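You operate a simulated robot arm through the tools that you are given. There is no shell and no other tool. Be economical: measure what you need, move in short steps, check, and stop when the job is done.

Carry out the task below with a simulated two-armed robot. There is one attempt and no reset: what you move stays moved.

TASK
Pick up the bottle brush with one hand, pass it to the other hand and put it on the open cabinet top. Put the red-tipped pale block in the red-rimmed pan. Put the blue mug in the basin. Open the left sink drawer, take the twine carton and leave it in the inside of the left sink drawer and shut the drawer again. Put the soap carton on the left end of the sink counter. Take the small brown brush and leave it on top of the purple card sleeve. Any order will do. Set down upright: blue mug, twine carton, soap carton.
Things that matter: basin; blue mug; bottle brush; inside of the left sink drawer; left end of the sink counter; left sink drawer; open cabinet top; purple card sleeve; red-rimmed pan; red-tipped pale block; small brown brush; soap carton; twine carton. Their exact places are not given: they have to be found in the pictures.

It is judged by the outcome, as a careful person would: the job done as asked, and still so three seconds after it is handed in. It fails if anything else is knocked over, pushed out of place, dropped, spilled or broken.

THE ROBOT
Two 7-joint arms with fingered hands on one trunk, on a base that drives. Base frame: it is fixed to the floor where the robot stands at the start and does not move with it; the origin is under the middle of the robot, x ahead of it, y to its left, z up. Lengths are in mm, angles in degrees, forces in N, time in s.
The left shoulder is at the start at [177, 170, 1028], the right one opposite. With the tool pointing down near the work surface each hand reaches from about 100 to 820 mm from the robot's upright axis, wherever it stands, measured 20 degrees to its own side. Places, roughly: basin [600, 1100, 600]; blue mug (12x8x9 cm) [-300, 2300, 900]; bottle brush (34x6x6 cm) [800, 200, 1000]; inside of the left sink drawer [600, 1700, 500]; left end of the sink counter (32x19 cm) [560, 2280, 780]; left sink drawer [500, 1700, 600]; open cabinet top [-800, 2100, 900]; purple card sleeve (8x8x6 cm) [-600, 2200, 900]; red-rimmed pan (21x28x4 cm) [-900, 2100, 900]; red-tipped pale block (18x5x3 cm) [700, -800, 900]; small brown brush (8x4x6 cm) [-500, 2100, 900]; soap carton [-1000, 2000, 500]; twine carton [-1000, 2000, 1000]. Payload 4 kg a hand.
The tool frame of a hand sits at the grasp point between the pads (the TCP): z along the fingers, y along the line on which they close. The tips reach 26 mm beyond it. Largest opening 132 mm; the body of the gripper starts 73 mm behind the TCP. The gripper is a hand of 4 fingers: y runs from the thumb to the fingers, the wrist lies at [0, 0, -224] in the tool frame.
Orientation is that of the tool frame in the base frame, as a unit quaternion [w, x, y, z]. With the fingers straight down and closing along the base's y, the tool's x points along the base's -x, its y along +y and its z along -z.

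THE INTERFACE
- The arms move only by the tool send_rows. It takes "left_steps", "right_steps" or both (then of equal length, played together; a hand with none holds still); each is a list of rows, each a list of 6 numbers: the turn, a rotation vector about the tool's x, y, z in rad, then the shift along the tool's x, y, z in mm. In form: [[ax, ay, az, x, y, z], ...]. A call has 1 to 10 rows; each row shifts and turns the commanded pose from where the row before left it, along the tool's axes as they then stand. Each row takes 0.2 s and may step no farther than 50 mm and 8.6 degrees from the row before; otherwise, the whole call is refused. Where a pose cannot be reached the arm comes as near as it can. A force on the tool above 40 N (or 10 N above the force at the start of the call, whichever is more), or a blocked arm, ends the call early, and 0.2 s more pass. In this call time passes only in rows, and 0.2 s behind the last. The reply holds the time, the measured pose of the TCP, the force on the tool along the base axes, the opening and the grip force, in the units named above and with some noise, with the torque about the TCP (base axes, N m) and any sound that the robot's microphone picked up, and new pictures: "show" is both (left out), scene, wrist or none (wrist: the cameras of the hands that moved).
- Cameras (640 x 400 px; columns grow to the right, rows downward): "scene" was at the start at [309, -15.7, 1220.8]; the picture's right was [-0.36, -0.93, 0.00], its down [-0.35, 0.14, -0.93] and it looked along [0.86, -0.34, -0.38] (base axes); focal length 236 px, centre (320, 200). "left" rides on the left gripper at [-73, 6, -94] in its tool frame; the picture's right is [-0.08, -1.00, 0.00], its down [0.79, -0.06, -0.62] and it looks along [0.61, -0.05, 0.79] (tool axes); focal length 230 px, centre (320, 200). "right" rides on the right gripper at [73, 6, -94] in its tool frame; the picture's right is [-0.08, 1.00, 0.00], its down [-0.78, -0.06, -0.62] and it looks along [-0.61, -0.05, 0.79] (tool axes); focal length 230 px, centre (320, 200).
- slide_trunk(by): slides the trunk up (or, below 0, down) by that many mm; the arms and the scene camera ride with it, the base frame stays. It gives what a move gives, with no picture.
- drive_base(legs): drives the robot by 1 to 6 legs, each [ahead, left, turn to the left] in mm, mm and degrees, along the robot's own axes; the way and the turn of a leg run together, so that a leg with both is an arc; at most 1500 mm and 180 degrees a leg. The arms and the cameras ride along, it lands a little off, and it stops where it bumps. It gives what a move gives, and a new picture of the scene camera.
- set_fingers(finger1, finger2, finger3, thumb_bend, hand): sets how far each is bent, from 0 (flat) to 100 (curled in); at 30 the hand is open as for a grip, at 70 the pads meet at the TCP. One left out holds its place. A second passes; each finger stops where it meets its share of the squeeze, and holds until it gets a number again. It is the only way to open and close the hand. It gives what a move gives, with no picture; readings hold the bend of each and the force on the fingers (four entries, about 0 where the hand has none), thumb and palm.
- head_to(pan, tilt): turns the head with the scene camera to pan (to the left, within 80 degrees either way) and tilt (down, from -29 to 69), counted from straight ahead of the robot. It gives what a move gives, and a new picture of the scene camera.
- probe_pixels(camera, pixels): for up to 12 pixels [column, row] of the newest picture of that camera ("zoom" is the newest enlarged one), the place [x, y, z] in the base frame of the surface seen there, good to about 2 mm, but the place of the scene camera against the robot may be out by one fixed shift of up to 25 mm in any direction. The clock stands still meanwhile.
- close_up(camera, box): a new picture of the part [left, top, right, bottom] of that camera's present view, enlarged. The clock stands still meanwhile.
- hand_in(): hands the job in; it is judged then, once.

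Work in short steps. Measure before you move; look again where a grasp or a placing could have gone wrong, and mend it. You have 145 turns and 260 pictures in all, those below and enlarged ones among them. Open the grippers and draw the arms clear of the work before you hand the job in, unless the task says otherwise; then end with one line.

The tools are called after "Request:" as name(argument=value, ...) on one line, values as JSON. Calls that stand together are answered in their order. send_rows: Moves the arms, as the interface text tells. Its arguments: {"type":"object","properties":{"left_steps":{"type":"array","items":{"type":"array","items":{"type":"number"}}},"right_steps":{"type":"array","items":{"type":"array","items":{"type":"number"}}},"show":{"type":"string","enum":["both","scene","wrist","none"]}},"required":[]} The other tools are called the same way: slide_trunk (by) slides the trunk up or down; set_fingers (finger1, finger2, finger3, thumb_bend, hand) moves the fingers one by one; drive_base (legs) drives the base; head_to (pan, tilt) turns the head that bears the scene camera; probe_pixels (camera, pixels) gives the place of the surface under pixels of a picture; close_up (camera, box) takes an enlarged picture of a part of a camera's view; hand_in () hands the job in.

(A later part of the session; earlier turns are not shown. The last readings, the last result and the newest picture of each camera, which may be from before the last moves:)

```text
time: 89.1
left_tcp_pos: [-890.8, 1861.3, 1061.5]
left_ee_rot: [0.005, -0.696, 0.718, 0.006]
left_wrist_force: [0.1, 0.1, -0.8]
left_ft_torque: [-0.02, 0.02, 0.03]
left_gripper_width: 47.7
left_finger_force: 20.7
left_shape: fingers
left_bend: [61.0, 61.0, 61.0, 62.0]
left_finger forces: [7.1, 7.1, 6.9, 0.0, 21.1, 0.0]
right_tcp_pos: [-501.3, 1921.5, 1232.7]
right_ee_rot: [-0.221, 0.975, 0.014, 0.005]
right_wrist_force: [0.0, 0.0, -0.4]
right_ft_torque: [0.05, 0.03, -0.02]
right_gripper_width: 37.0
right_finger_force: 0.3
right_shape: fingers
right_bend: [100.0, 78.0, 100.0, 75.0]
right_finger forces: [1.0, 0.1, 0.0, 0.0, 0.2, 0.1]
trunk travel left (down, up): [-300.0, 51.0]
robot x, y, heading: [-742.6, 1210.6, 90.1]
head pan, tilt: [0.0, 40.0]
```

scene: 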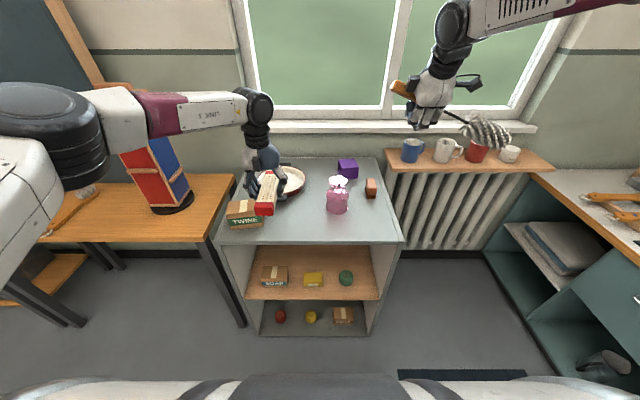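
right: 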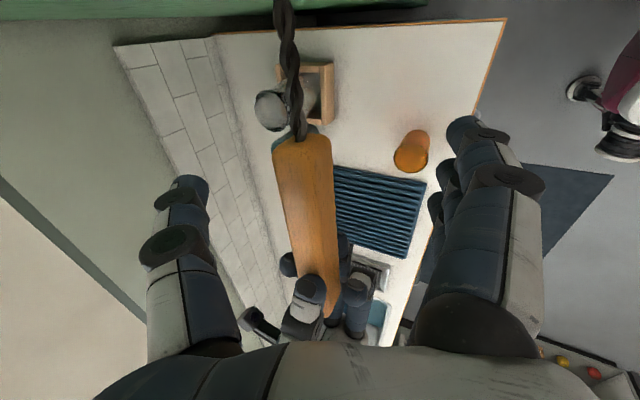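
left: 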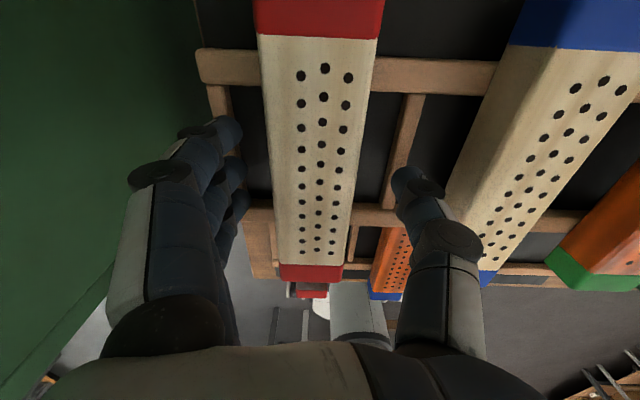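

Drive 200 mm closer so both hands reach over the cabinet top.

Request:
drive_base(legs=[[200, 0, 0]])

Request:
close_up(camera="left", box=[0, 0, 640, 400])

Request:
close_up(camera="right", box=[0, 0, 640, 400])

```text
time: 90.7
left_tcp_pos: [-891.6, 2061.4, 1061.9]
left_ee_rot: [0.006, -0.697, 0.717, 0.006]
left_wrist_force: [-0.6, -0.3, -1.3]
left_ft_torque: [0.0, 0.03, 0.0]
left_gripper_width: 47.8
left_finger_force: 20.9
left_shape: fingers
left_bend: [61.0, 61.0, 61.0, 62.0]
left_finger forces: [6.9, 7.1, 7.1, 0.0, 21.1, 0.1]
right_tcp_pos: [-502.0, 2123.0, 1232.6]
right_ee_rot: [-0.221, 0.975, 0.015, 0.004]
right_wrist_force: [-0.6, 0.5, -0.9]
right_ft_torque: [-0.01, 0.03, 0.01]
right_gripper_width: 36.6
right_finger_force: 0.6
right_shape: fingers
right_bend: [100.0, 78.0, 100.0, 75.0]
right_finger forces: [1.0, 0.1, 0.0, 0.0, 0.2, 0.1]
trunk travel left (down, up): [-300.0, 51.0]
robot x, y, heading: [-740.6, 1409.6, 89.9]
head pan, tilt: [0.0, 40.0]
```

scene: 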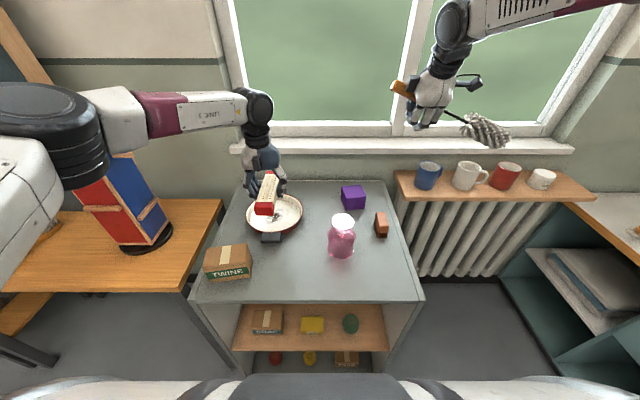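

```text
1.00 times, centred on (320, 200) of left (not enlarged: the box is as wide or as high as the picture)
```

zoom: 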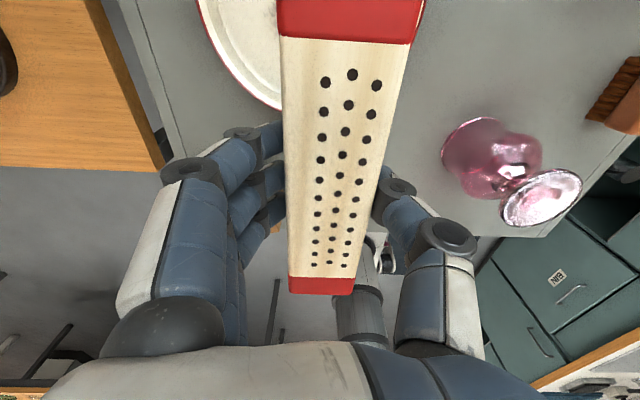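

```text
1.00 times, centred on (320, 200) of right (not enlarged: the box is as wide or as high as the picture)
```

zoom: 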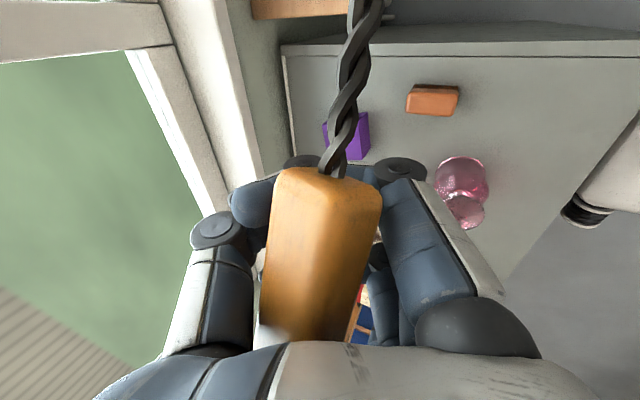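

Probe the pan rim and other items on the top.

Request:
probe_pixels(camera="scene", pixels=[[246, 214], [303, 214], [290, 195], [275, 233], [288, 215], [270, 238], [228, 250], [340, 250], [381, 215], [352, 190], [330, 280], [222, 205]])

Request:
close_up(camera="scene", box=[190, 160, 430, 310])

```text
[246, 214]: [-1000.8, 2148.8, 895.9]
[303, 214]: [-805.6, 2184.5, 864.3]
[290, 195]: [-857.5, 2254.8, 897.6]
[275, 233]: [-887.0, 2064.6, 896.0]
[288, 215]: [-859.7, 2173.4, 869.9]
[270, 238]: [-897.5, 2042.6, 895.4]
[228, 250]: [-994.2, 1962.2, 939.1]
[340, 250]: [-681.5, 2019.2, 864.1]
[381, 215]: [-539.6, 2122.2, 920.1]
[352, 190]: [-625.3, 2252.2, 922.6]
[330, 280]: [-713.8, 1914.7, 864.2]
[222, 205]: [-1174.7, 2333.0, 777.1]
```

```text
2.67 times, centred on (310, 235) of scene
```

zoom: 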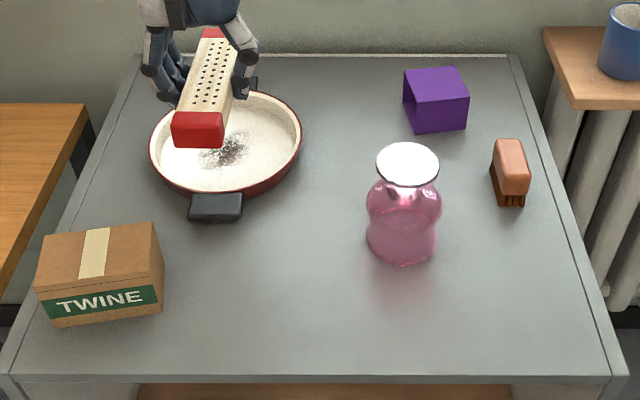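

Pan centre about (-887,2160), rim z≈896. I drive 80 mm more and move the block over the pan, lowering partway.

Request:
drive_base(legs=[[80, 0, 0]])

Request:
send_rows(left_steps=[[0, 0, 0, -20, -3, 30], [0, 0, 0, 0, 0, 35], [0, 0, 0, 0, 0, 35]], show="both")

```text
time: 91.8
left_tcp_pos: [-891.8, 2141.1, 1062.1]
left_ee_rot: [0.006, -0.697, 0.717, 0.005]
left_wrist_force: [-0.3, -0.6, -1.4]
left_ft_torque: [-0.03, 0.01, 0.01]
left_gripper_width: 47.8
left_finger_force: 21.2
left_shape: fingers
left_bend: [61.0, 61.0, 61.0, 62.0]
left_finger forces: [7.1, 7.0, 7.0, 0.1, 21.2, 0.0]
right_tcp_pos: [-502.9, 2201.7, 1233.7]
right_ee_rot: [-0.22, 0.975, 0.015, 0.003]
right_wrist_force: [-0.8, -0.2, -1.6]
right_ft_torque: [-0.02, 0.05, 0.0]
right_gripper_width: 36.9
right_finger_force: 0.7
right_shape: fingers
right_bend: [100.0, 78.0, 100.0, 75.0]
right_finger forces: [1.0, 0.1, 0.0, 0.0, 0.2, 0.1]
trunk travel left (down, up): [-300.0, 51.0]
robot x, y, heading: [-746.9, 1490.5, 90.1]
head pan, tilt: [0.0, 40.0]
```

scene: 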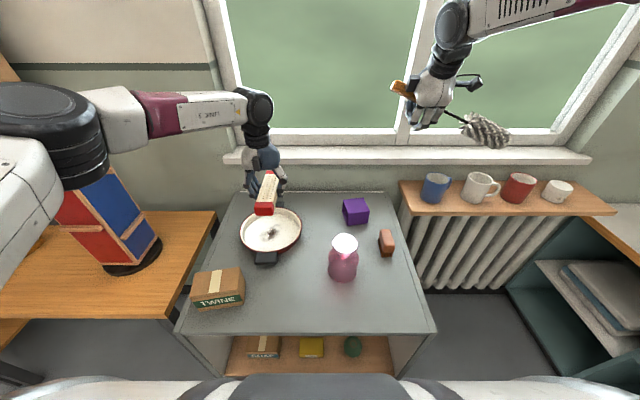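

```text
time: 92.6
left_tcp_pos: [-887.7, 2163.6, 963.1]
left_ee_rot: [0.005, -0.698, 0.716, 0.006]
left_wrist_force: [0.0, -0.3, -1.7]
left_ft_torque: [-0.03, -0.04, -0.02]
left_gripper_width: 47.6
left_finger_force: 21.2
left_shape: fingers
left_bend: [61.0, 61.0, 61.0, 62.0]
left_finger forces: [7.1, 7.2, 7.0, 0.1, 21.1, 0.0]
right_tcp_pos: [-501.9, 2201.0, 1232.4]
right_ee_rot: [-0.221, 0.975, 0.015, 0.003]
right_wrist_force: [0.9, -0.4, -1.0]
right_ft_torque: [-0.02, 0.06, -0.02]
right_gripper_width: 36.6
right_finger_force: 1.0
right_shape: fingers
right_bend: [100.0, 78.0, 100.0, 75.0]
right_finger forces: [1.1, 0.0, 0.0, 0.0, 0.2, 0.1]
trunk travel left (down, up): [-300.0, 51.0]
robot x, y, heading: [-743.3, 1487.6, 90.3]
head pan, tilt: [0.0, 40.0]
```

scene: 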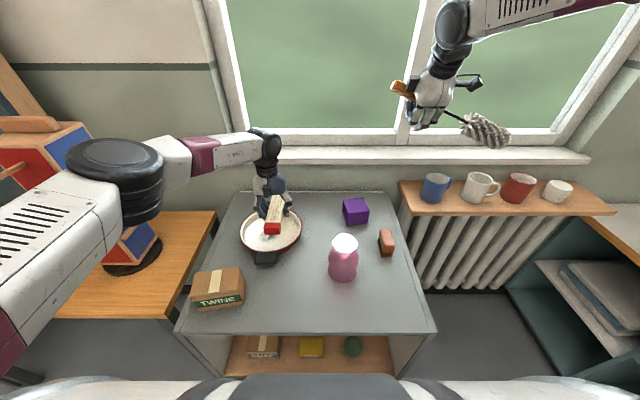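
left: 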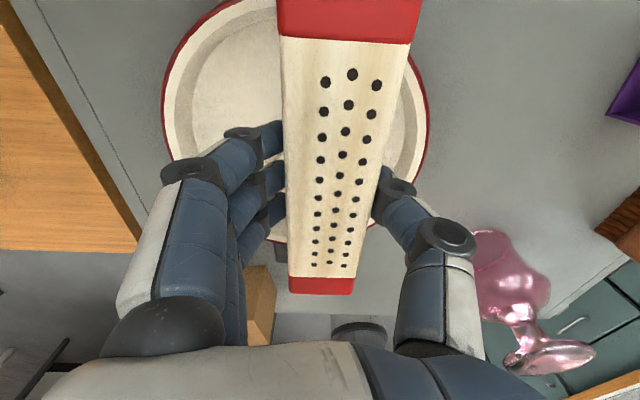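

Probe the pan rim in the wrist view for exact centering.

Request:
probe_pixels(camera="left", pixels=[[168, 90], [426, 90], [200, 30], [230, 80], [400, 150], [280, 238], [345, 288], [250, 50]])

```text
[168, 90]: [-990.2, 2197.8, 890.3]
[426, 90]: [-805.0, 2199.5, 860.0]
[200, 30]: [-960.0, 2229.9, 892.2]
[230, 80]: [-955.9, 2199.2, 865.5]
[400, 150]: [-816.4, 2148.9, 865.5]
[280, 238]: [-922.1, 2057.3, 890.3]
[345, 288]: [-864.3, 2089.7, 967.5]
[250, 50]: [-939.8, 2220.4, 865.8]
```

Pan centre is about (-905,2150); the block's middle is ~12 mm beyond the TCP. I correct and lower to near contact.

Request:
send_rows(left_steps=[[0, 0, 0, 26, 18, 0], [0, 0, 0, 0, 0, 25], [0, 0, 0, 0, 0, 20]], show="both")

```text
time: 93.4
left_tcp_pos: [-907.7, 2136.9, 917.9]
left_ee_rot: [0.007, -0.697, 0.717, 0.006]
left_wrist_force: [-0.5, 0.9, -0.2]
left_ft_torque: [-0.05, -0.06, 0.03]
left_gripper_width: 48.0
left_finger_force: 21.5
left_shape: fingers
left_bend: [61.0, 61.0, 61.0, 62.0]
left_finger forces: [7.0, 7.2, 7.2, 0.0, 21.7, 0.0]
right_tcp_pos: [-503.3, 2200.5, 1232.6]
right_ee_rot: [-0.22, 0.975, 0.016, 0.004]
right_wrist_force: [-0.1, 0.1, -0.4]
right_ft_torque: [0.02, 0.01, 0.03]
right_gripper_width: 37.0
right_finger_force: 0.9
right_shape: fingers
right_bend: [100.0, 78.0, 100.0, 75.0]
right_finger forces: [1.0, 0.1, 0.0, 0.0, 0.1, 0.1]
trunk travel left (down, up): [-300.0, 51.0]
robot x, y, heading: [-744.3, 1486.4, 90.1]
head pan, tilt: [0.0, 40.0]
```

scene: 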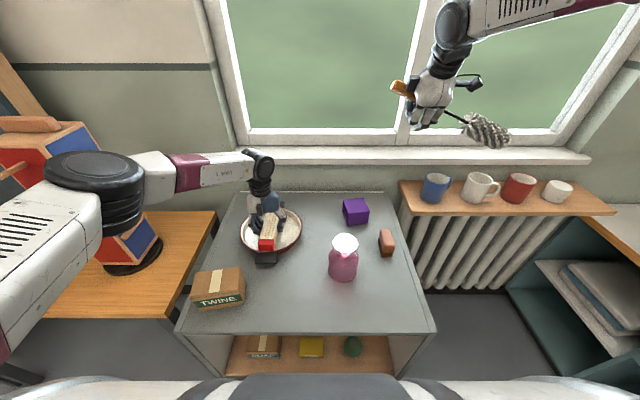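
left: 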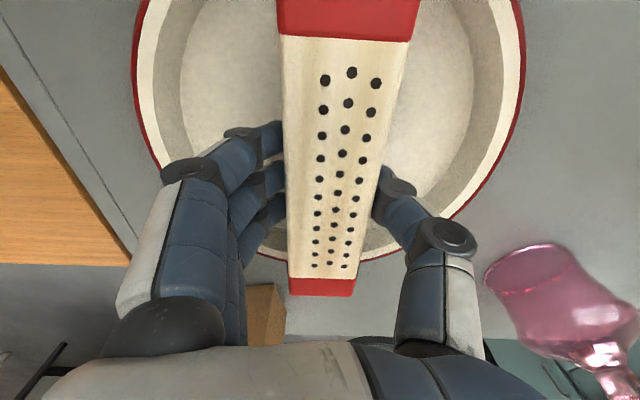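

Check the near end of the block against the near rim.

Request:
probe_pixels(camera="left", pixels=[[268, 262], [395, 255], [320, 275], [320, 292], [350, 10], [330, 8], [240, 5], [140, 60], [524, 60]])

```text
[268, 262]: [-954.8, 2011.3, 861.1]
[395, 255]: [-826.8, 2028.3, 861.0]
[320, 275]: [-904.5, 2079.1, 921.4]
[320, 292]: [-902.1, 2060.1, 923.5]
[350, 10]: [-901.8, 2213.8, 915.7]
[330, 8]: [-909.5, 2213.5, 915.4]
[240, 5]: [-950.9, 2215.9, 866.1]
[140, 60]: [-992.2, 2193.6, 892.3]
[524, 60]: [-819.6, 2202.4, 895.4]
```

Refit the rim circle with more points on its red edge.

Request:
probe_pixels(camera="left", pixels=[[521, 90], [512, 120], [497, 155], [470, 195], [138, 90], [147, 130], [158, 155], [385, 250], [400, 246], [265, 250]])

```text
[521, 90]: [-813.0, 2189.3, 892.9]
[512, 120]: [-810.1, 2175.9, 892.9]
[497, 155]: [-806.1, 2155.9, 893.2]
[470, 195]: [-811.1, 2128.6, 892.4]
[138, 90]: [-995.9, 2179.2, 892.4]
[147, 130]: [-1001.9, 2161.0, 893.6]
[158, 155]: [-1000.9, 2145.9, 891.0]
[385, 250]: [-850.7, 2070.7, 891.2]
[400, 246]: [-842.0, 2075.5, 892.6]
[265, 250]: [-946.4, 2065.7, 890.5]
```

Rim centre (-904,2153), R≈98. Shift 5 mm and lower in small steps until contact.

Request:
send_rows(left_steps=[[0, 0, 0, -5, -3, 0], [0, 0, 0, 0, 0, 6], [0, 0, 0, 0, 0, 5], [0, 0, 0, 0, 0, 5]], show="none")

```text
time: 94.4
left_tcp_pos: [-903.6, 2142.2, 906.3]
left_ee_rot: [0.009, -0.697, 0.717, 0.008]
left_wrist_force: [-4.8, -2.6, 28.8]
left_ft_torque: [-0.29, -0.15, -0.02]
left_gripper_width: 47.5
left_finger_force: 26.3
left_shape: fingers
left_bend: [60.0, 61.0, 63.0, 63.0]
left_finger forces: [8.1, 8.9, 10.2, 0.1, 24.4, 0.0]
right_tcp_pos: [-502.8, 2197.6, 1235.2]
right_ee_rot: [-0.223, 0.975, 0.015, 0.003]
right_wrist_force: [-0.3, 0.6, -0.4]
right_ft_torque: [0.03, 0.01, -0.02]
right_gripper_width: 36.7
right_finger_force: 0.3
right_shape: fingers
right_bend: [100.0, 78.0, 100.0, 75.0]
right_finger forces: [1.0, 0.0, 0.1, 0.0, 0.2, 0.0]
trunk travel left (down, up): [-300.0, 51.0]
robot x, y, heading: [-740.1, 1487.7, 90.1]
head pan, tilt: [0.0, 40.0]
```

Contact (29 N up). Release modestly and lift straight up.

Request:
set_fingers(hand="left", finger1=46, finger2=46, finger3=46, thumb_bend=46)

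Request:
send_rows(left_steps=[[0, 0, 0, 0, 0, -20], [0, 0, 0, 0, 0, -40], [0, 0, 0, 0, 0, -45], [0, 0, 0, 0, 0, -45]], show="both")

```text
time: 95.4
left_tcp_pos: [-902.8, 2143.0, 901.2]
left_ee_rot: [0.006, -0.697, 0.717, 0.006]
left_wrist_force: [-0.1, -0.1, 0.6]
left_ft_torque: [-0.03, 0.0, -0.01]
left_gripper_width: 83.1
left_finger_force: 0.0
left_shape: fingers
left_bend: [46.0, 46.0, 46.0, 46.0]
left_finger forces: [0.1, 0.0, 0.0, 0.0, 0.0, 0.1]
right_tcp_pos: [-502.6, 2199.7, 1232.7]
right_ee_rot: [-0.222, 0.975, 0.015, 0.004]
right_wrist_force: [-0.1, -0.5, -1.0]
right_ft_torque: [0.0, 0.05, -0.02]
right_gripper_width: 36.5
right_finger_force: 0.4
right_shape: fingers
right_bend: [100.0, 78.0, 100.0, 75.0]
right_finger forces: [1.0, 0.0, 0.0, 0.1, 0.2, 0.1]
trunk travel left (down, up): [-300.0, 51.0]
robot x, y, heading: [-740.2, 1489.5, 90.2]
head pan, tilt: [0.0, 40.0]
```

```text
time: 96.4
left_tcp_pos: [-903.2, 2137.2, 1050.8]
left_ee_rot: [0.006, -0.697, 0.717, 0.006]
left_wrist_force: [-0.3, -0.9, -0.1]
left_ft_torque: [0.05, 0.02, -0.01]
left_gripper_width: 83.3
left_finger_force: 0.1
left_shape: fingers
left_bend: [46.0, 46.0, 46.0, 46.0]
left_finger forces: [0.0, 0.0, 0.1, 0.1, 0.0, 0.1]
right_tcp_pos: [-503.4, 2201.1, 1232.5]
right_ee_rot: [-0.222, 0.975, 0.016, 0.003]
right_wrist_force: [0.4, 1.3, -1.5]
right_ft_torque: [0.02, 0.02, 0.03]
right_gripper_width: 36.7
right_finger_force: 0.7
right_shape: fingers
right_bend: [100.0, 78.0, 100.0, 75.0]
right_finger forces: [1.0, 0.1, 0.1, 0.0, 0.2, 0.0]
trunk travel left (down, up): [-300.0, 51.0]
robot x, y, heading: [-743.7, 1484.2, 90.1]
head pan, tilt: [0.0, 40.0]
```

scene: 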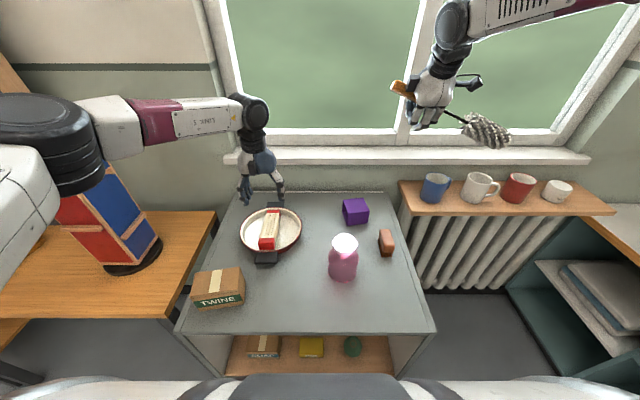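
left: 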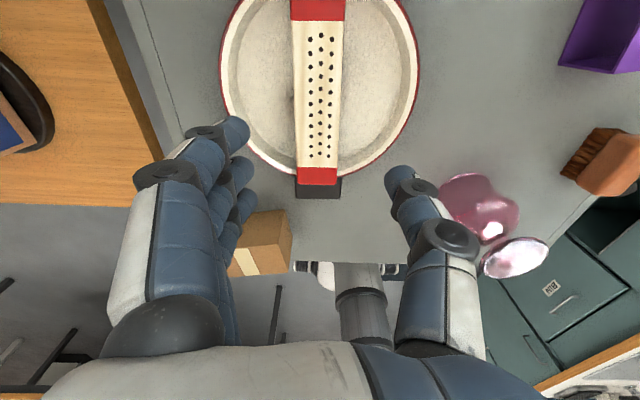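

The block lies in the pan. Now the bottle brush: I want a proper fingertip grip before placing. Look closely at how it sits in the right hand.

Request:
close_up(camera="scene", box=[370, 50, 520, 150])

Request:
probe_pixels(camera="scene", pixels=[[394, 85], [402, 88], [410, 91], [418, 85], [455, 115], [475, 125], [505, 140]])

```text
4.00 times, centred on (445, 100) of scene
```

zoom: 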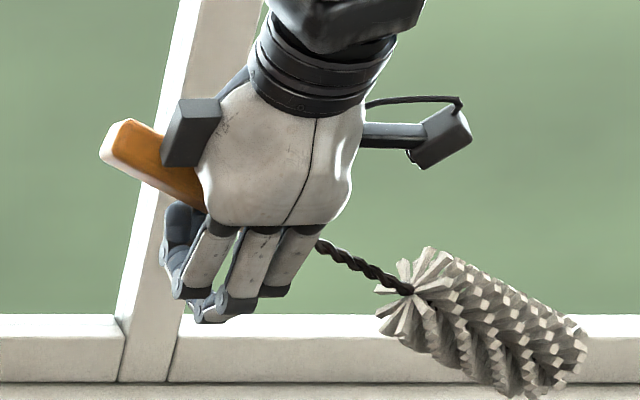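

```text
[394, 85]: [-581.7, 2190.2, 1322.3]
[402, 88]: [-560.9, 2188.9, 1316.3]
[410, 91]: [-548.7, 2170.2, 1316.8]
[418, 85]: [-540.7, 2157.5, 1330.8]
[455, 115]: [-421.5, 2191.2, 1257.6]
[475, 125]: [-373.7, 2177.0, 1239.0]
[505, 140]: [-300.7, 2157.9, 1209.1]
```

Plan: bring the right hand vertical over the free strip along the cabinet's front edge, lower it so the bristles rest, then open gradually so the handle slides down between the fingers. First back off 150 mm and make room.

Request:
drive_base(legs=[[-150, 40, 0]])

Request:
send_rows(right_steps=[[-0.09, 0, 0, -20, 0, 0], [-0.09, 0, 0, -22, 0, 0], [-0.09, 0, 0, -24, 0, 0], [-0.09, 0, 0, -24, 0, 0], [-0.09, 0, 0, -24, 0, 0], [0, 0, 0, -24, 0, 0], [0, 0, 0, -22, 0, 0], [0, 0, 0, -20, 0, 0], [0, 0, 0, -20, 0, 0]], left_steps=[[0, 0, 0, 10, 10, -5], [0, 0, 0, 10, 10, -5], [0, 0, 0, 10, 10, -5], [0, 0, 0, 10, 10, -5], [0, 0, 0, 10, 10, -5], [0, 0, 0, 10, 10, -5], [0, 0, 0, 10, 10, -5], [0, 0, 0, 10, 10, -5], [0, 0, 0, 10, 10, -5]], show="scene")

```text
time: 97.8
left_tcp_pos: [-941.4, 1985.4, 1050.5]
left_ee_rot: [0.007, -0.696, 0.718, 0.006]
left_wrist_force: [-0.1, 0.7, -0.6]
left_ft_torque: [0.02, -0.02, 0.0]
left_gripper_width: 83.2
left_finger_force: 0.0
left_shape: fingers
left_bend: [46.0, 46.0, 46.0, 46.0]
left_finger forces: [0.0, 0.0, 0.1, 0.0, 0.0, 0.1]
right_tcp_pos: [-539.8, 2046.5, 1233.0]
right_ee_rot: [-0.221, 0.975, 0.014, 0.004]
right_wrist_force: [0.3, 0.4, -1.5]
right_ft_torque: [0.03, 0.06, 0.04]
right_gripper_width: 36.8
right_finger_force: 0.9
right_shape: fingers
right_bend: [100.0, 78.0, 100.0, 75.0]
right_finger forces: [0.9, 0.0, 0.0, 0.1, 0.2, 0.1]
trunk travel left (down, up): [-300.0, 51.0]
robot x, y, heading: [-779.7, 1339.3, 90.0]
head pan, tilt: [0.0, 40.0]
```

scene: 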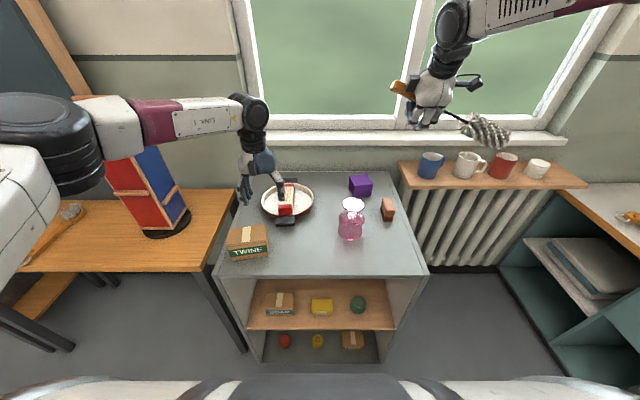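

```text
time: 99.8
left_tcp_pos: [-1035.3, 1898.3, 1093.6]
left_ee_rot: [0.006, -0.696, 0.718, 0.006]
left_wrist_force: [-0.2, -0.9, -0.2]
left_ft_torque: [0.02, -0.02, -0.01]
left_gripper_width: 83.1
left_finger_force: 0.1
left_shape: fingers
left_bend: [46.0, 46.0, 46.0, 46.0]
left_finger forces: [0.0, 0.0, 0.1, 0.0, 0.0, 0.0]
right_tcp_pos: [-740.9, 1996.4, 1221.0]
right_ee_rot: [0.002, 1.0, 0.013, 0.006]
right_wrist_force: [0.2, 0.2, -0.8]
right_ft_torque: [0.01, 0.01, 0.02]
right_gripper_width: 36.7
right_finger_force: 0.2
right_shape: fingers
right_bend: [100.0, 79.0, 100.0, 75.0]
right_finger forces: [0.8, 0.0, 0.0, 0.0, 0.2, 0.1]
right hand out of reach, approached as far as the arm can: row 4, 5, 6, 7, 8, 9
trunk travel left (down, up): [-300.0, 51.0]
robot x, y, heading: [-781.9, 1336.2, 90.1]
head pan, tilt: [0.0, 40.0]
```

scene: 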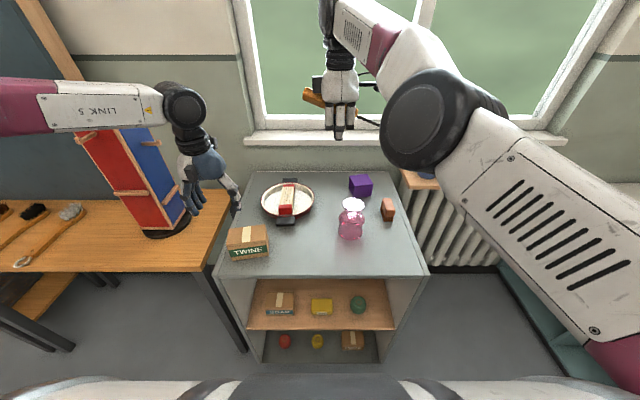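

The hand is vertical now. Move back to y≈1935 and descend to z≈1000, checking.

Request:
send_rows(right_steps=[[0, 0, 0, 0, 30, 15], [0, 0, 0, 0, 30, 25], [0, 0, 0, 0, 0, 45], [0, 0, 0, 0, 0, 45], [0, 0, 0, 0, 0, 45], [0, 0, 0, 0, 0, 45]], show="both")

```text
time: 101.2
left_tcp_pos: [-1033.3, 1897.7, 1094.1]
left_ee_rot: [0.006, -0.696, 0.718, 0.005]
left_wrist_force: [-0.6, -0.8, 0.8]
left_ft_torque: [-0.01, -0.01, 0.02]
left_gripper_width: 83.2
left_finger_force: 0.0
left_shape: fingers
left_bend: [46.0, 46.0, 46.0, 46.0]
left_finger forces: [0.1, 0.0, 0.1, 0.1, 0.0, 0.1]
right_tcp_pos: [-742.3, 2015.1, 1021.3]
right_ee_rot: [-0.001, 1.0, 0.0, 0.007]
right_wrist_force: [-0.8, 0.1, -0.9]
right_ft_torque: [0.02, 0.02, 0.0]
right_gripper_width: 36.6
right_finger_force: 0.9
right_shape: fingers
right_bend: [100.0, 79.0, 100.0, 75.0]
right_finger forces: [0.8, 0.0, 0.0, 0.0, 0.2, 0.3]
right hand out of reach, approached as far as the arm can: row 1, 2, 3, 4
trunk travel left (down, up): [-300.0, 51.0]
robot x, y, heading: [-781.4, 1335.9, 89.9]
head pan, tilt: [0.0, 40.0]
```

scene: 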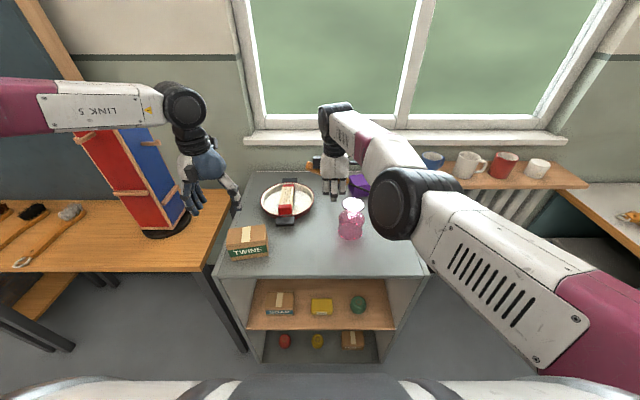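
right: 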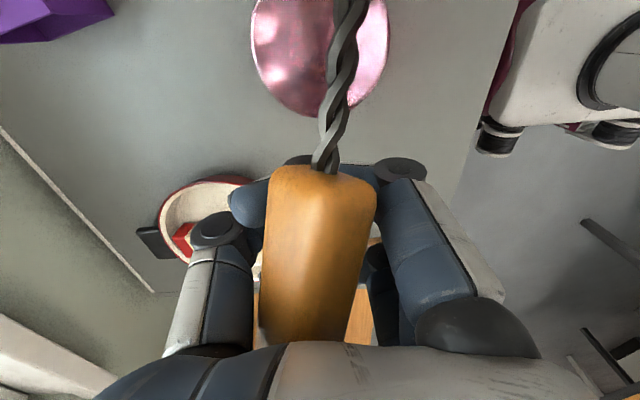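

Arm can't move back in this yaw; I'll use the base. First check the bottle's height.

Request:
probe_pixels(camera="scene", pixels=[[352, 205], [352, 218], [350, 235], [300, 270], [340, 275], [380, 274], [262, 250], [240, 235]])

```text
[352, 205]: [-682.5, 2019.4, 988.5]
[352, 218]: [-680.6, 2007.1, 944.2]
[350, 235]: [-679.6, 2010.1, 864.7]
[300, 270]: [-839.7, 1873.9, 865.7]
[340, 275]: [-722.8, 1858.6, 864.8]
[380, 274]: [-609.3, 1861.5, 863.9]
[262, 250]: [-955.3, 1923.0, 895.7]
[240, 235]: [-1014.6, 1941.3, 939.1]
```

The bottle top is at z 988 right below the wire; raise 60 mm first, then drive back 100 mm.

Request:
send_rows(right_steps=[[0, 0, 0, 0, 0, -30], [0, 0, 0, 0, 0, -30]], show="none")

Request:
drive_base(legs=[[-100, 0, 0]])

Request:
close_up(camera="right", box=[0, 0, 640, 400])

```text
time: 101.8
left_tcp_pos: [-1033.9, 1898.8, 1093.9]
left_ee_rot: [0.005, -0.696, 0.718, 0.006]
left_wrist_force: [0.8, 0.2, -0.4]
left_ft_torque: [0.03, 0.01, 0.01]
left_gripper_width: 83.1
left_finger_force: 0.0
left_shape: fingers
left_bend: [46.0, 46.0, 46.0, 46.0]
left_finger forces: [0.1, 0.1, 0.0, 0.0, 0.0, 0.1]
right_tcp_pos: [-742.6, 2011.2, 1072.0]
right_ee_rot: [0.007, 1.0, 0.0, 0.008]
right_wrist_force: [0.1, 0.1, -2.0]
right_ft_torque: [-0.01, 0.01, -0.01]
right_gripper_width: 37.0
right_finger_force: 0.7
right_shape: fingers
right_bend: [100.0, 79.0, 100.0, 75.0]
right_finger forces: [0.8, 0.1, 0.1, 0.0, 0.1, 0.2]
trunk travel left (down, up): [-300.0, 51.0]
robot x, y, heading: [-782.1, 1337.3, 89.8]
head pan, tilt: [0.0, 40.0]
```

```text
time: 102.9
left_tcp_pos: [-1034.0, 1797.7, 1094.2]
left_ee_rot: [0.007, -0.696, 0.718, 0.005]
left_wrist_force: [0.3, 0.1, -0.2]
left_ft_torque: [0.06, 0.03, 0.02]
left_gripper_width: 83.1
left_finger_force: 0.1
left_shape: fingers
left_bend: [46.0, 46.0, 46.0, 46.0]
left_finger forces: [0.0, 0.0, 0.0, 0.0, 0.1, 0.1]
right_tcp_pos: [-742.9, 1911.7, 1077.3]
right_ee_rot: [0.003, 1.0, -0.002, 0.007]
right_wrist_force: [-0.1, -0.3, 0.1]
right_ft_torque: [0.02, -0.01, -0.01]
right_gripper_width: 36.8
right_finger_force: 0.6
right_shape: fingers
right_bend: [100.0, 79.0, 100.0, 75.0]
right_finger forces: [0.9, 0.1, 0.1, 0.1, 0.1, 0.2]
trunk travel left (down, up): [-300.0, 51.0]
robot x, y, heading: [-783.1, 1231.9, 90.1]
head pan, tilt: [0.0, 40.0]
```

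scene: 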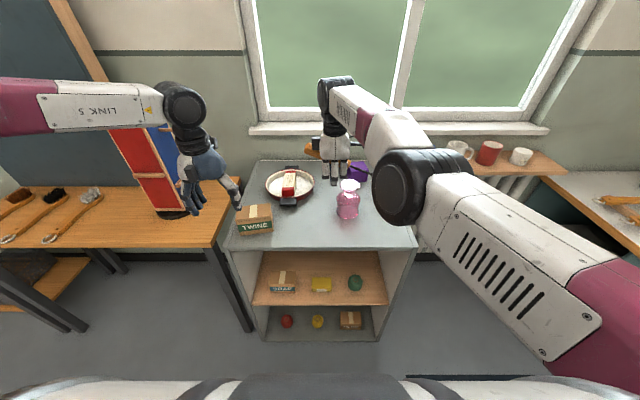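

```text
1.00 times, centred on (320, 200) of right (not enlarged: the box is as wide or as high as the picture)
```

zoom: 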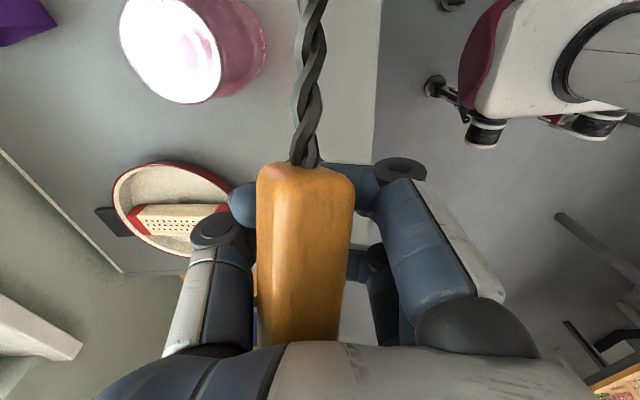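

Probe the front edge and wire positions in the wrist view.

Request:
probe_pixels(camera="zoom", pixels=[[372, 60], [374, 110], [306, 140], [310, 40], [320, 5], [305, 200], [265, 55]])

```text
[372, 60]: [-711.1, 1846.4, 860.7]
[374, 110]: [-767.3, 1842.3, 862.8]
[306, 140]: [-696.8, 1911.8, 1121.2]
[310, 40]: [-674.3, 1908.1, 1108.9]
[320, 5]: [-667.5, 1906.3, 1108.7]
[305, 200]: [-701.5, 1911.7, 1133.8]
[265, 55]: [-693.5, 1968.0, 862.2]
```

Edge at y≈1843, brush axis y≈1908: good. Lower to z≈930 then slower to ~900.

Request:
send_rows(right_steps=[[0, 0, 0, 0, 0, 40], [0, 0, 0, 0, 0, 40], [0, 0, 0, 0, 0, 35], [0, 0, 0, 0, 0, 20], [0, 0, 0, 0, 0, 12], [0, 0, 0, 0, 0, 12], [0, 0, 0, 0, 0, 12]], show="both")

```text
time: 104.5
left_tcp_pos: [-1034.1, 1798.8, 1093.3]
left_ee_rot: [0.006, -0.696, 0.718, 0.006]
left_wrist_force: [0.3, 0.3, -0.2]
left_ft_torque: [0.03, 0.03, 0.01]
left_gripper_width: 83.2
left_finger_force: 0.1
left_shape: fingers
left_bend: [46.0, 46.0, 46.0, 46.0]
left_finger forces: [0.1, 0.0, 0.0, 0.0, 0.0, 0.0]
right_tcp_pos: [-736.2, 1897.3, 909.4]
right_ee_rot: [0.002, 1.0, -0.001, 0.007]
right_wrist_force: [0.4, 0.3, -0.8]
right_ft_torque: [0.04, 0.01, -0.01]
right_gripper_width: 37.1
right_finger_force: 0.6
right_shape: fingers
right_bend: [100.0, 79.0, 100.0, 75.0]
right_finger forces: [0.6, 0.1, 0.0, 0.0, 0.0, 0.0]
right hand out of reach, approached as far as the arm can: row 3, 5, 7
trunk travel left (down, up): [-300.0, 51.0]
robot x, y, heading: [-779.4, 1235.3, 89.8]
head pan, tilt: [0.0, 40.0]
```

scene: 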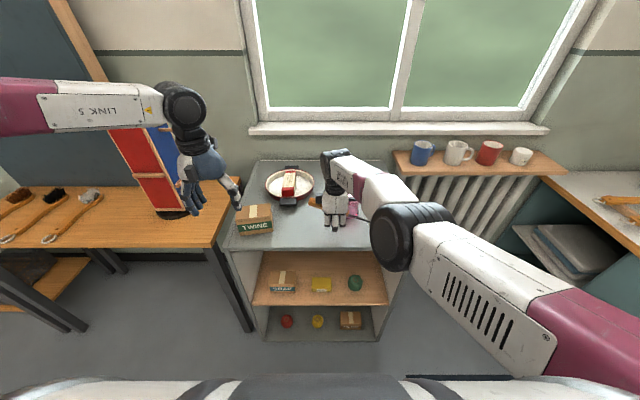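
right: 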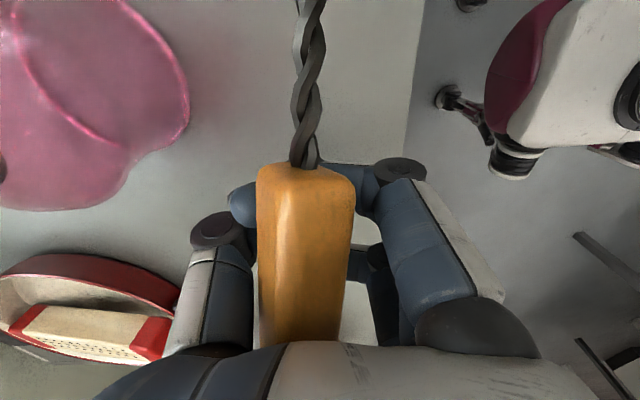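

Lower 8 mm more, then uncurl the fingers in stages.

Request:
send_rows(right_steps=[[0, 0, 0, 0, -8, 8]], show="none")

Request:
set_fingers(hand="right", finger1=78, finger2=78, finger3=78, thumb_bend=72)

Request:
set_fingers(hand="right", finger1=64, finger2=64, finger3=64, thumb_bend=64)

Request:
close_up(camera="right", box=[0, 0, 640, 400])

```text
time: 104.9
left_tcp_pos: [-1033.4, 1799.1, 1093.9]
left_ee_rot: [0.006, -0.696, 0.718, 0.006]
left_wrist_force: [0.1, 0.0, -0.2]
left_ft_torque: [0.03, -0.03, 0.0]
left_gripper_width: 83.1
left_finger_force: 0.0
left_shape: fingers
left_bend: [46.0, 46.0, 46.0, 46.0]
left_finger forces: [0.0, 0.0, 0.1, 0.1, 0.1, 0.0]
right_tcp_pos: [-734.2, 1897.8, 909.8]
right_ee_rot: [0.004, 1.0, -0.001, 0.007]
right_wrist_force: [-0.1, 0.5, -1.0]
right_ft_torque: [0.01, 0.03, -0.02]
right_gripper_width: 36.7
right_finger_force: 0.4
right_shape: fingers
right_bend: [100.0, 79.0, 100.0, 75.0]
right_finger forces: [0.6, 0.0, 0.0, 0.0, 0.0, 0.1]
right hand out of reach, approached as far as the arm can: row 1
trunk travel left (down, up): [-300.0, 51.0]
robot x, y, heading: [-779.6, 1237.8, 90.1]
head pan, tilt: [0.0, 40.0]
```

```text
time: 105.9
left_tcp_pos: [-1033.3, 1798.4, 1093.6]
left_ee_rot: [0.006, -0.696, 0.718, 0.005]
left_wrist_force: [0.6, 0.5, 0.6]
left_ft_torque: [-0.03, 0.01, 0.0]
left_gripper_width: 83.2
left_finger_force: 0.0
left_shape: fingers
left_bend: [46.0, 46.0, 46.0, 46.0]
left_finger forces: [0.0, 0.0, 0.0, 0.0, 0.1, 0.0]
right_tcp_pos: [-735.6, 1897.1, 910.5]
right_ee_rot: [0.003, 1.0, -0.001, 0.007]
right_wrist_force: [0.3, -1.0, -0.8]
right_ft_torque: [0.0, 0.07, 0.01]
right_gripper_width: 9.5
right_finger_force: 0.6
right_shape: fingers
right_bend: [78.0, 76.0, 78.0, 71.0]
right_finger forces: [0.5, 0.0, 0.0, 0.1, 0.2, 0.0]
trunk travel left (down, up): [-300.0, 51.0]
robot x, y, heading: [-782.3, 1234.3, 89.8]
head pan, tilt: [0.0, 40.0]
```

```text
time: 106.9
left_tcp_pos: [-1033.3, 1798.8, 1093.6]
left_ee_rot: [0.005, -0.696, 0.718, 0.006]
left_wrist_force: [0.3, 0.0, 0.3]
left_ft_torque: [-0.01, 0.0, -0.04]
left_gripper_width: 83.1
left_finger_force: 0.1
left_shape: fingers
left_bend: [46.0, 46.0, 46.0, 46.0]
left_finger forces: [0.0, 0.1, 0.0, 0.0, 0.0, 0.0]
right_tcp_pos: [-734.9, 1896.2, 910.2]
right_ee_rot: [0.004, 1.0, -0.001, 0.007]
right_wrist_force: [-0.3, -0.2, -0.3]
right_ft_torque: [0.02, -0.01, -0.01]
right_gripper_width: 27.8
right_finger_force: 0.5
right_shape: fingers
right_bend: [64.0, 64.0, 64.0, 64.0]
right_finger forces: [0.2, 0.3, 0.1, 0.0, 0.2, 0.0]
trunk travel left (down, up): [-300.0, 51.0]
robot x, y, heading: [-780.4, 1234.9, 90.1]
head pan, tilt: [0.0, 40.0]
```

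```text
1.00 times, centred on (320, 200) of right (not enlarged: the box is as wide or as high as the picture)
```

zoom: 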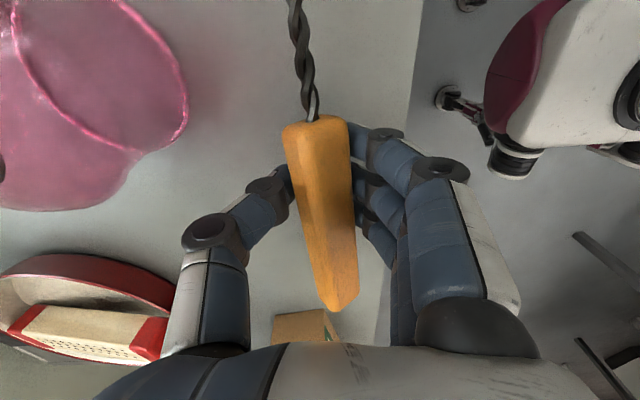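

The handle slid down into the fingertips. Lower the trunk 14 mm and open the rest.

Request:
slide_trunk(by=-14)

Request:
set_fingers(hand="right", finger1=56, finger2=56, finger3=56, thumb_bend=56)

Request:
close_up(camera="right", box=[0, 0, 640, 400])

```text
time: 107.5
left_tcp_pos: [-1033.2, 1798.3, 1079.9]
left_ee_rot: [0.006, -0.696, 0.718, 0.006]
left_wrist_force: [-0.4, -0.1, 0.2]
left_ft_torque: [0.03, -0.03, 0.01]
left_gripper_width: 83.2
left_finger_force: 0.0
left_shape: fingers
left_bend: [46.0, 46.0, 46.0, 46.0]
left_finger forces: [0.1, 0.0, 0.0, 0.1, 0.1, 0.0]
right_tcp_pos: [-735.1, 1896.7, 897.3]
right_ee_rot: [0.003, 1.0, -0.001, 0.007]
right_wrist_force: [-0.4, 0.7, -0.7]
right_ft_torque: [-0.01, -0.05, 0.01]
right_gripper_width: 27.7
right_finger_force: 0.1
right_shape: fingers
right_bend: [64.0, 64.0, 64.0, 64.0]
right_finger forces: [0.1, 0.0, 0.4, 0.0, 0.2, 0.1]
trunk travel left (down, up): [-286.0, 65.0]
robot x, y, heading: [-780.7, 1234.8, 89.9]
head pan, tilt: [0.0, 40.0]
```

```text
time: 108.5
left_tcp_pos: [-1032.9, 1799.1, 1079.8]
left_ee_rot: [0.005, -0.696, 0.718, 0.005]
left_wrist_force: [0.2, 0.3, 0.1]
left_ft_torque: [-0.04, -0.01, -0.02]
left_gripper_width: 83.1
left_finger_force: 0.1
left_shape: fingers
left_bend: [46.0, 46.0, 46.0, 46.0]
left_finger forces: [0.1, 0.0, 0.0, 0.0, 0.1, 0.1]
right_tcp_pos: [-736.1, 1897.6, 895.2]
right_ee_rot: [0.004, 1.0, -0.001, 0.007]
right_wrist_force: [0.1, 0.1, 0.9]
right_ft_torque: [0.0, 0.0, 0.03]
right_gripper_width: 50.7
right_finger_force: 0.0
right_shape: fingers
right_bend: [56.0, 56.0, 56.0, 56.0]
right_finger forces: [0.0, 0.0, 0.0, 0.0, 0.1, 0.0]
trunk travel left (down, up): [-286.0, 65.0]
robot x, y, heading: [-781.1, 1232.9, 90.0]
head pan, tilt: [0.0, 40.0]
```

```text
1.00 times, centred on (320, 200) of right (not enlarged: the box is as wide or as high as the picture)
```

zoom: 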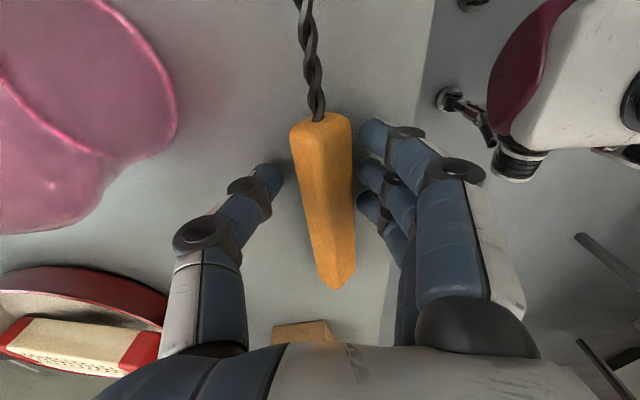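

The brush rests on the top, free of the fingers. Lift the right hand straight up.

Request:
send_rows(right_steps=[[0, 0, 0, 0, 0, -40], [0, 0, 0, 0, 0, -45], [0, 0, 0, 0, 0, -45], [0, 0, 0, 0, 0, -45], [0, 0, 0, 20, 20, -40]], show="both")

```text
time: 109.8
left_tcp_pos: [-1032.4, 1798.3, 1079.2]
left_ee_rot: [0.006, -0.695, 0.719, 0.006]
left_wrist_force: [-1.0, 0.2, 0.3]
left_ft_torque: [0.01, 0.01, 0.02]
left_gripper_width: 83.2
left_finger_force: 0.1
left_shape: fingers
left_bend: [46.0, 46.0, 46.0, 46.0]
left_finger forces: [0.0, 0.0, 0.0, 0.1, 0.1, 0.0]
right_tcp_pos: [-734.8, 1913.2, 1113.9]
right_ee_rot: [0.003, 1.0, 0.002, 0.006]
right_wrist_force: [-0.2, -0.2, -0.6]
right_ft_torque: [0.03, 0.03, -0.01]
right_gripper_width: 50.7
right_finger_force: 0.1
right_shape: fingers
right_bend: [56.0, 56.0, 56.0, 56.0]
right_finger forces: [0.0, 0.0, 0.0, 0.0, 0.0, 0.0]
right hand out of reach, approached as far as the arm can: row 1, 2, 5
trunk travel left (down, up): [-286.0, 65.0]
robot x, y, heading: [-784.2, 1234.1, 90.2]
head pan, tilt: [0.0, 40.0]
```

scene: 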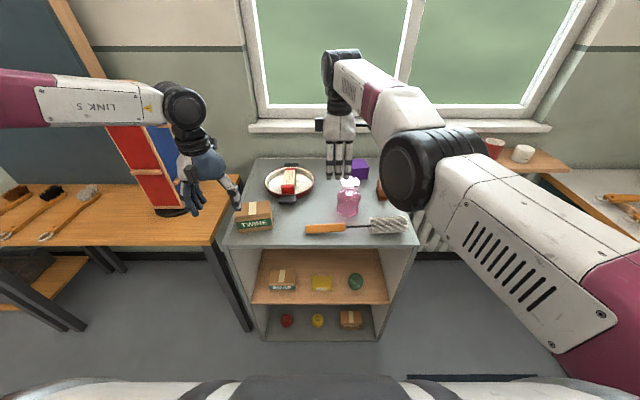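
right: 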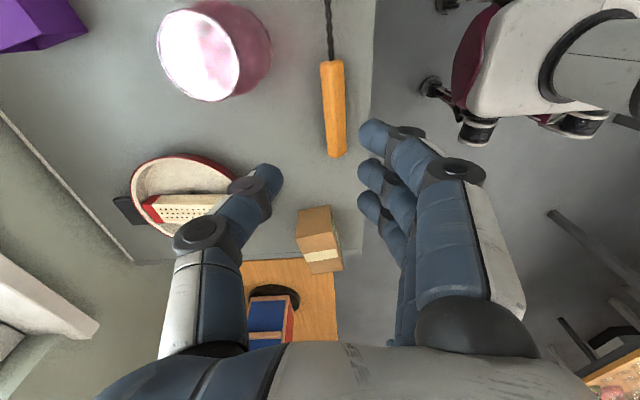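

The bottle brush lies on the cabinet top. Next the brown brush: I turn the right hand back to close along x and drive closer.

Request:
send_rows(right_steps=[[0, 0, 0.145, 0, 0, 0], [0, 0, 0.145, 0, 0, 0], [0, 0, 0.145, 0, 0, 0], [0, 0, 0.145, 0, 0, 0], [0, 0, 0.145, 0, 0, 0], [0, 0, 0.145, 0, 0, 0], [0, 0, 0.145, 0, 0, 0], [0, 0, 0.145, 0, 0, 0], [0, 0, 0.145, 0, 0, 0], [0, 0, 0.145, 0, 0, 0]], show="none")

Request:
drive_base(legs=[[230, -60, 0]])

Request:
send_rows(right_steps=[[0, 0, 0.12, 0, 0, 0], [0, 0, 0, 0, -35, 0], [0, 0, 0, 0, -35, 0], [0, 0, 0, 0, -35, 0]], show="both")

```text
time: 112.0
left_tcp_pos: [-1033.1, 1798.9, 1079.4]
left_ee_rot: [0.006, -0.696, 0.718, 0.005]
left_wrist_force: [-0.4, -0.3, 0.7]
left_ft_torque: [0.02, -0.03, -0.02]
left_gripper_width: 83.3
left_finger_force: 0.0
left_shape: fingers
left_bend: [46.0, 46.0, 46.0, 46.0]
left_finger forces: [0.0, 0.0, 0.0, 0.1, 0.0, 0.0]
right_tcp_pos: [-730.3, 1915.2, 1112.7]
right_ee_rot: [-0.001, 0.747, -0.665, 0.008]
right_wrist_force: [0.6, 0.4, 0.2]
right_ft_torque: [-0.01, -0.03, 0.0]
right_gripper_width: 50.7
right_finger_force: 0.1
right_shape: fingers
right_bend: [56.0, 56.0, 56.0, 56.0]
right_finger forces: [0.0, 0.0, 0.1, 0.0, 0.1, 0.0]
trunk travel left (down, up): [-286.0, 65.0]
robot x, y, heading: [-781.5, 1232.3, 90.1]
head pan, tilt: [0.0, 40.0]
```

```text
time: 113.7
left_tcp_pos: [-972.6, 2030.0, 1078.7]
left_ee_rot: [0.006, -0.696, 0.718, 0.006]
left_wrist_force: [-0.3, 0.2, 0.3]
left_ft_torque: [0.0, 0.01, 0.03]
left_gripper_width: 83.2
left_finger_force: 0.0
left_shape: fingers
left_bend: [46.0, 46.0, 46.0, 46.0]
left_finger forces: [0.0, 0.1, 0.1, 0.2, 0.1, 0.0]
right_tcp_pos: [-670.6, 2145.8, 1111.9]
right_ee_rot: [-0.001, 0.748, -0.664, 0.008]
right_wrist_force: [0.4, 0.6, 0.2]
right_ft_torque: [0.02, -0.01, -0.02]
right_gripper_width: 50.7
right_finger_force: 0.0
right_shape: fingers
right_bend: [56.0, 56.0, 56.0, 56.0]
right_finger forces: [0.1, 0.0, 0.0, 0.0, 0.0, 0.1]
trunk travel left (down, up): [-286.0, 65.0]
robot x, y, heading: [-721.7, 1467.9, 89.8]
head pan, tilt: [0.0, 40.0]
```

scene: 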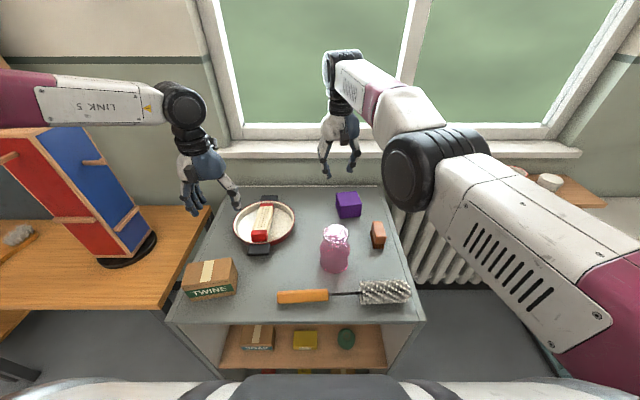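

```text
time: 114.7
left_tcp_pos: [-971.6, 2030.2, 1078.7]
left_ee_rot: [0.005, -0.696, 0.718, 0.006]
left_wrist_force: [-0.3, 0.3, -0.2]
left_ft_torque: [-0.01, 0.02, -0.01]
left_gripper_width: 83.4
left_finger_force: 0.1
left_shape: fingers
left_bend: [46.0, 46.0, 46.0, 46.0]
left_finger forces: [0.0, 0.0, 0.1, 0.0, 0.0, 0.1]
right_tcp_pos: [-568.3, 2166.9, 1115.6]
right_ee_rot: [0.0, -0.706, 0.708, -0.009]
right_wrist_force: [-0.2, 0.8, 0.1]
right_ft_torque: [-0.04, 0.03, 0.0]
right_gripper_width: 50.9
right_finger_force: 0.0
right_shape: fingers
right_bend: [56.0, 56.0, 56.0, 56.0]
right_finger forces: [0.0, 0.0, 0.0, 0.0, 0.0, 0.0]
right hand out of reach, approached as far as the arm can: row 2, 3, 4
trunk travel left (down, up): [-286.0, 65.0]
robot x, y, heading: [-720.8, 1463.1, 89.8]
head pan, tilt: [0.0, 40.0]
```

scene: 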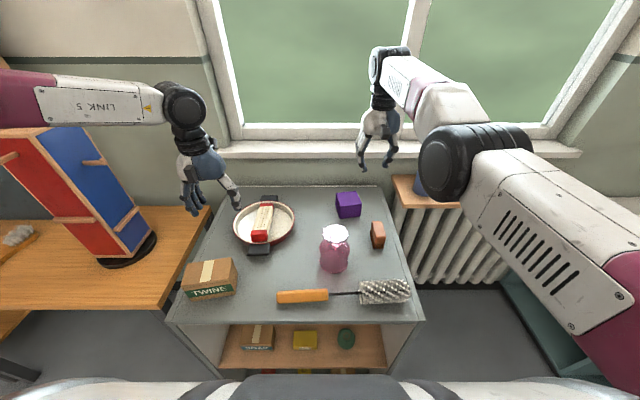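
right: 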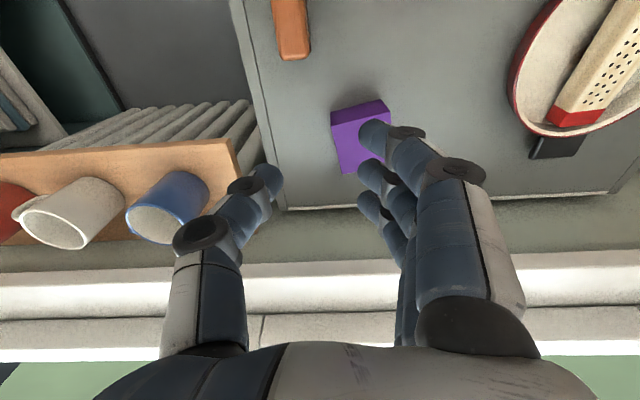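

Probe the brown brush and sleeve in the right wrist view.

Request:
probe_pixels(camera="right", pixels=[[290, 8], [292, 30], [295, 55], [278, 30], [305, 30], [335, 115], [385, 105], [360, 110], [360, 140], [350, 165]])

Request:
probe_pixels(camera="scene", pixels=[[377, 226], [378, 238], [372, 235], [384, 235], [345, 197], [348, 207], [334, 232], [334, 260]])

```text
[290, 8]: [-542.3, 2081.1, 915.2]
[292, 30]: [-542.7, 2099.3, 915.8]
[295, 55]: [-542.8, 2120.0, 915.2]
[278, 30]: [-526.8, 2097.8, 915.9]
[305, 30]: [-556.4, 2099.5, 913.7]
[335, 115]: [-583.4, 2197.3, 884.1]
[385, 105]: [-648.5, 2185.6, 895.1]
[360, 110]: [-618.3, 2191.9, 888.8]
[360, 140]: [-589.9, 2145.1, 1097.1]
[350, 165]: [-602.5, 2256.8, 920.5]
```

```text
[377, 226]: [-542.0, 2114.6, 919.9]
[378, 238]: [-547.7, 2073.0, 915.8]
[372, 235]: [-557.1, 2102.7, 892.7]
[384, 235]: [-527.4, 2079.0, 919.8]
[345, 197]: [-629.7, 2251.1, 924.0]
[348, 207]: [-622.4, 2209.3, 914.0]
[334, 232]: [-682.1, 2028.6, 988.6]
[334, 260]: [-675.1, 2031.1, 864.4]
```

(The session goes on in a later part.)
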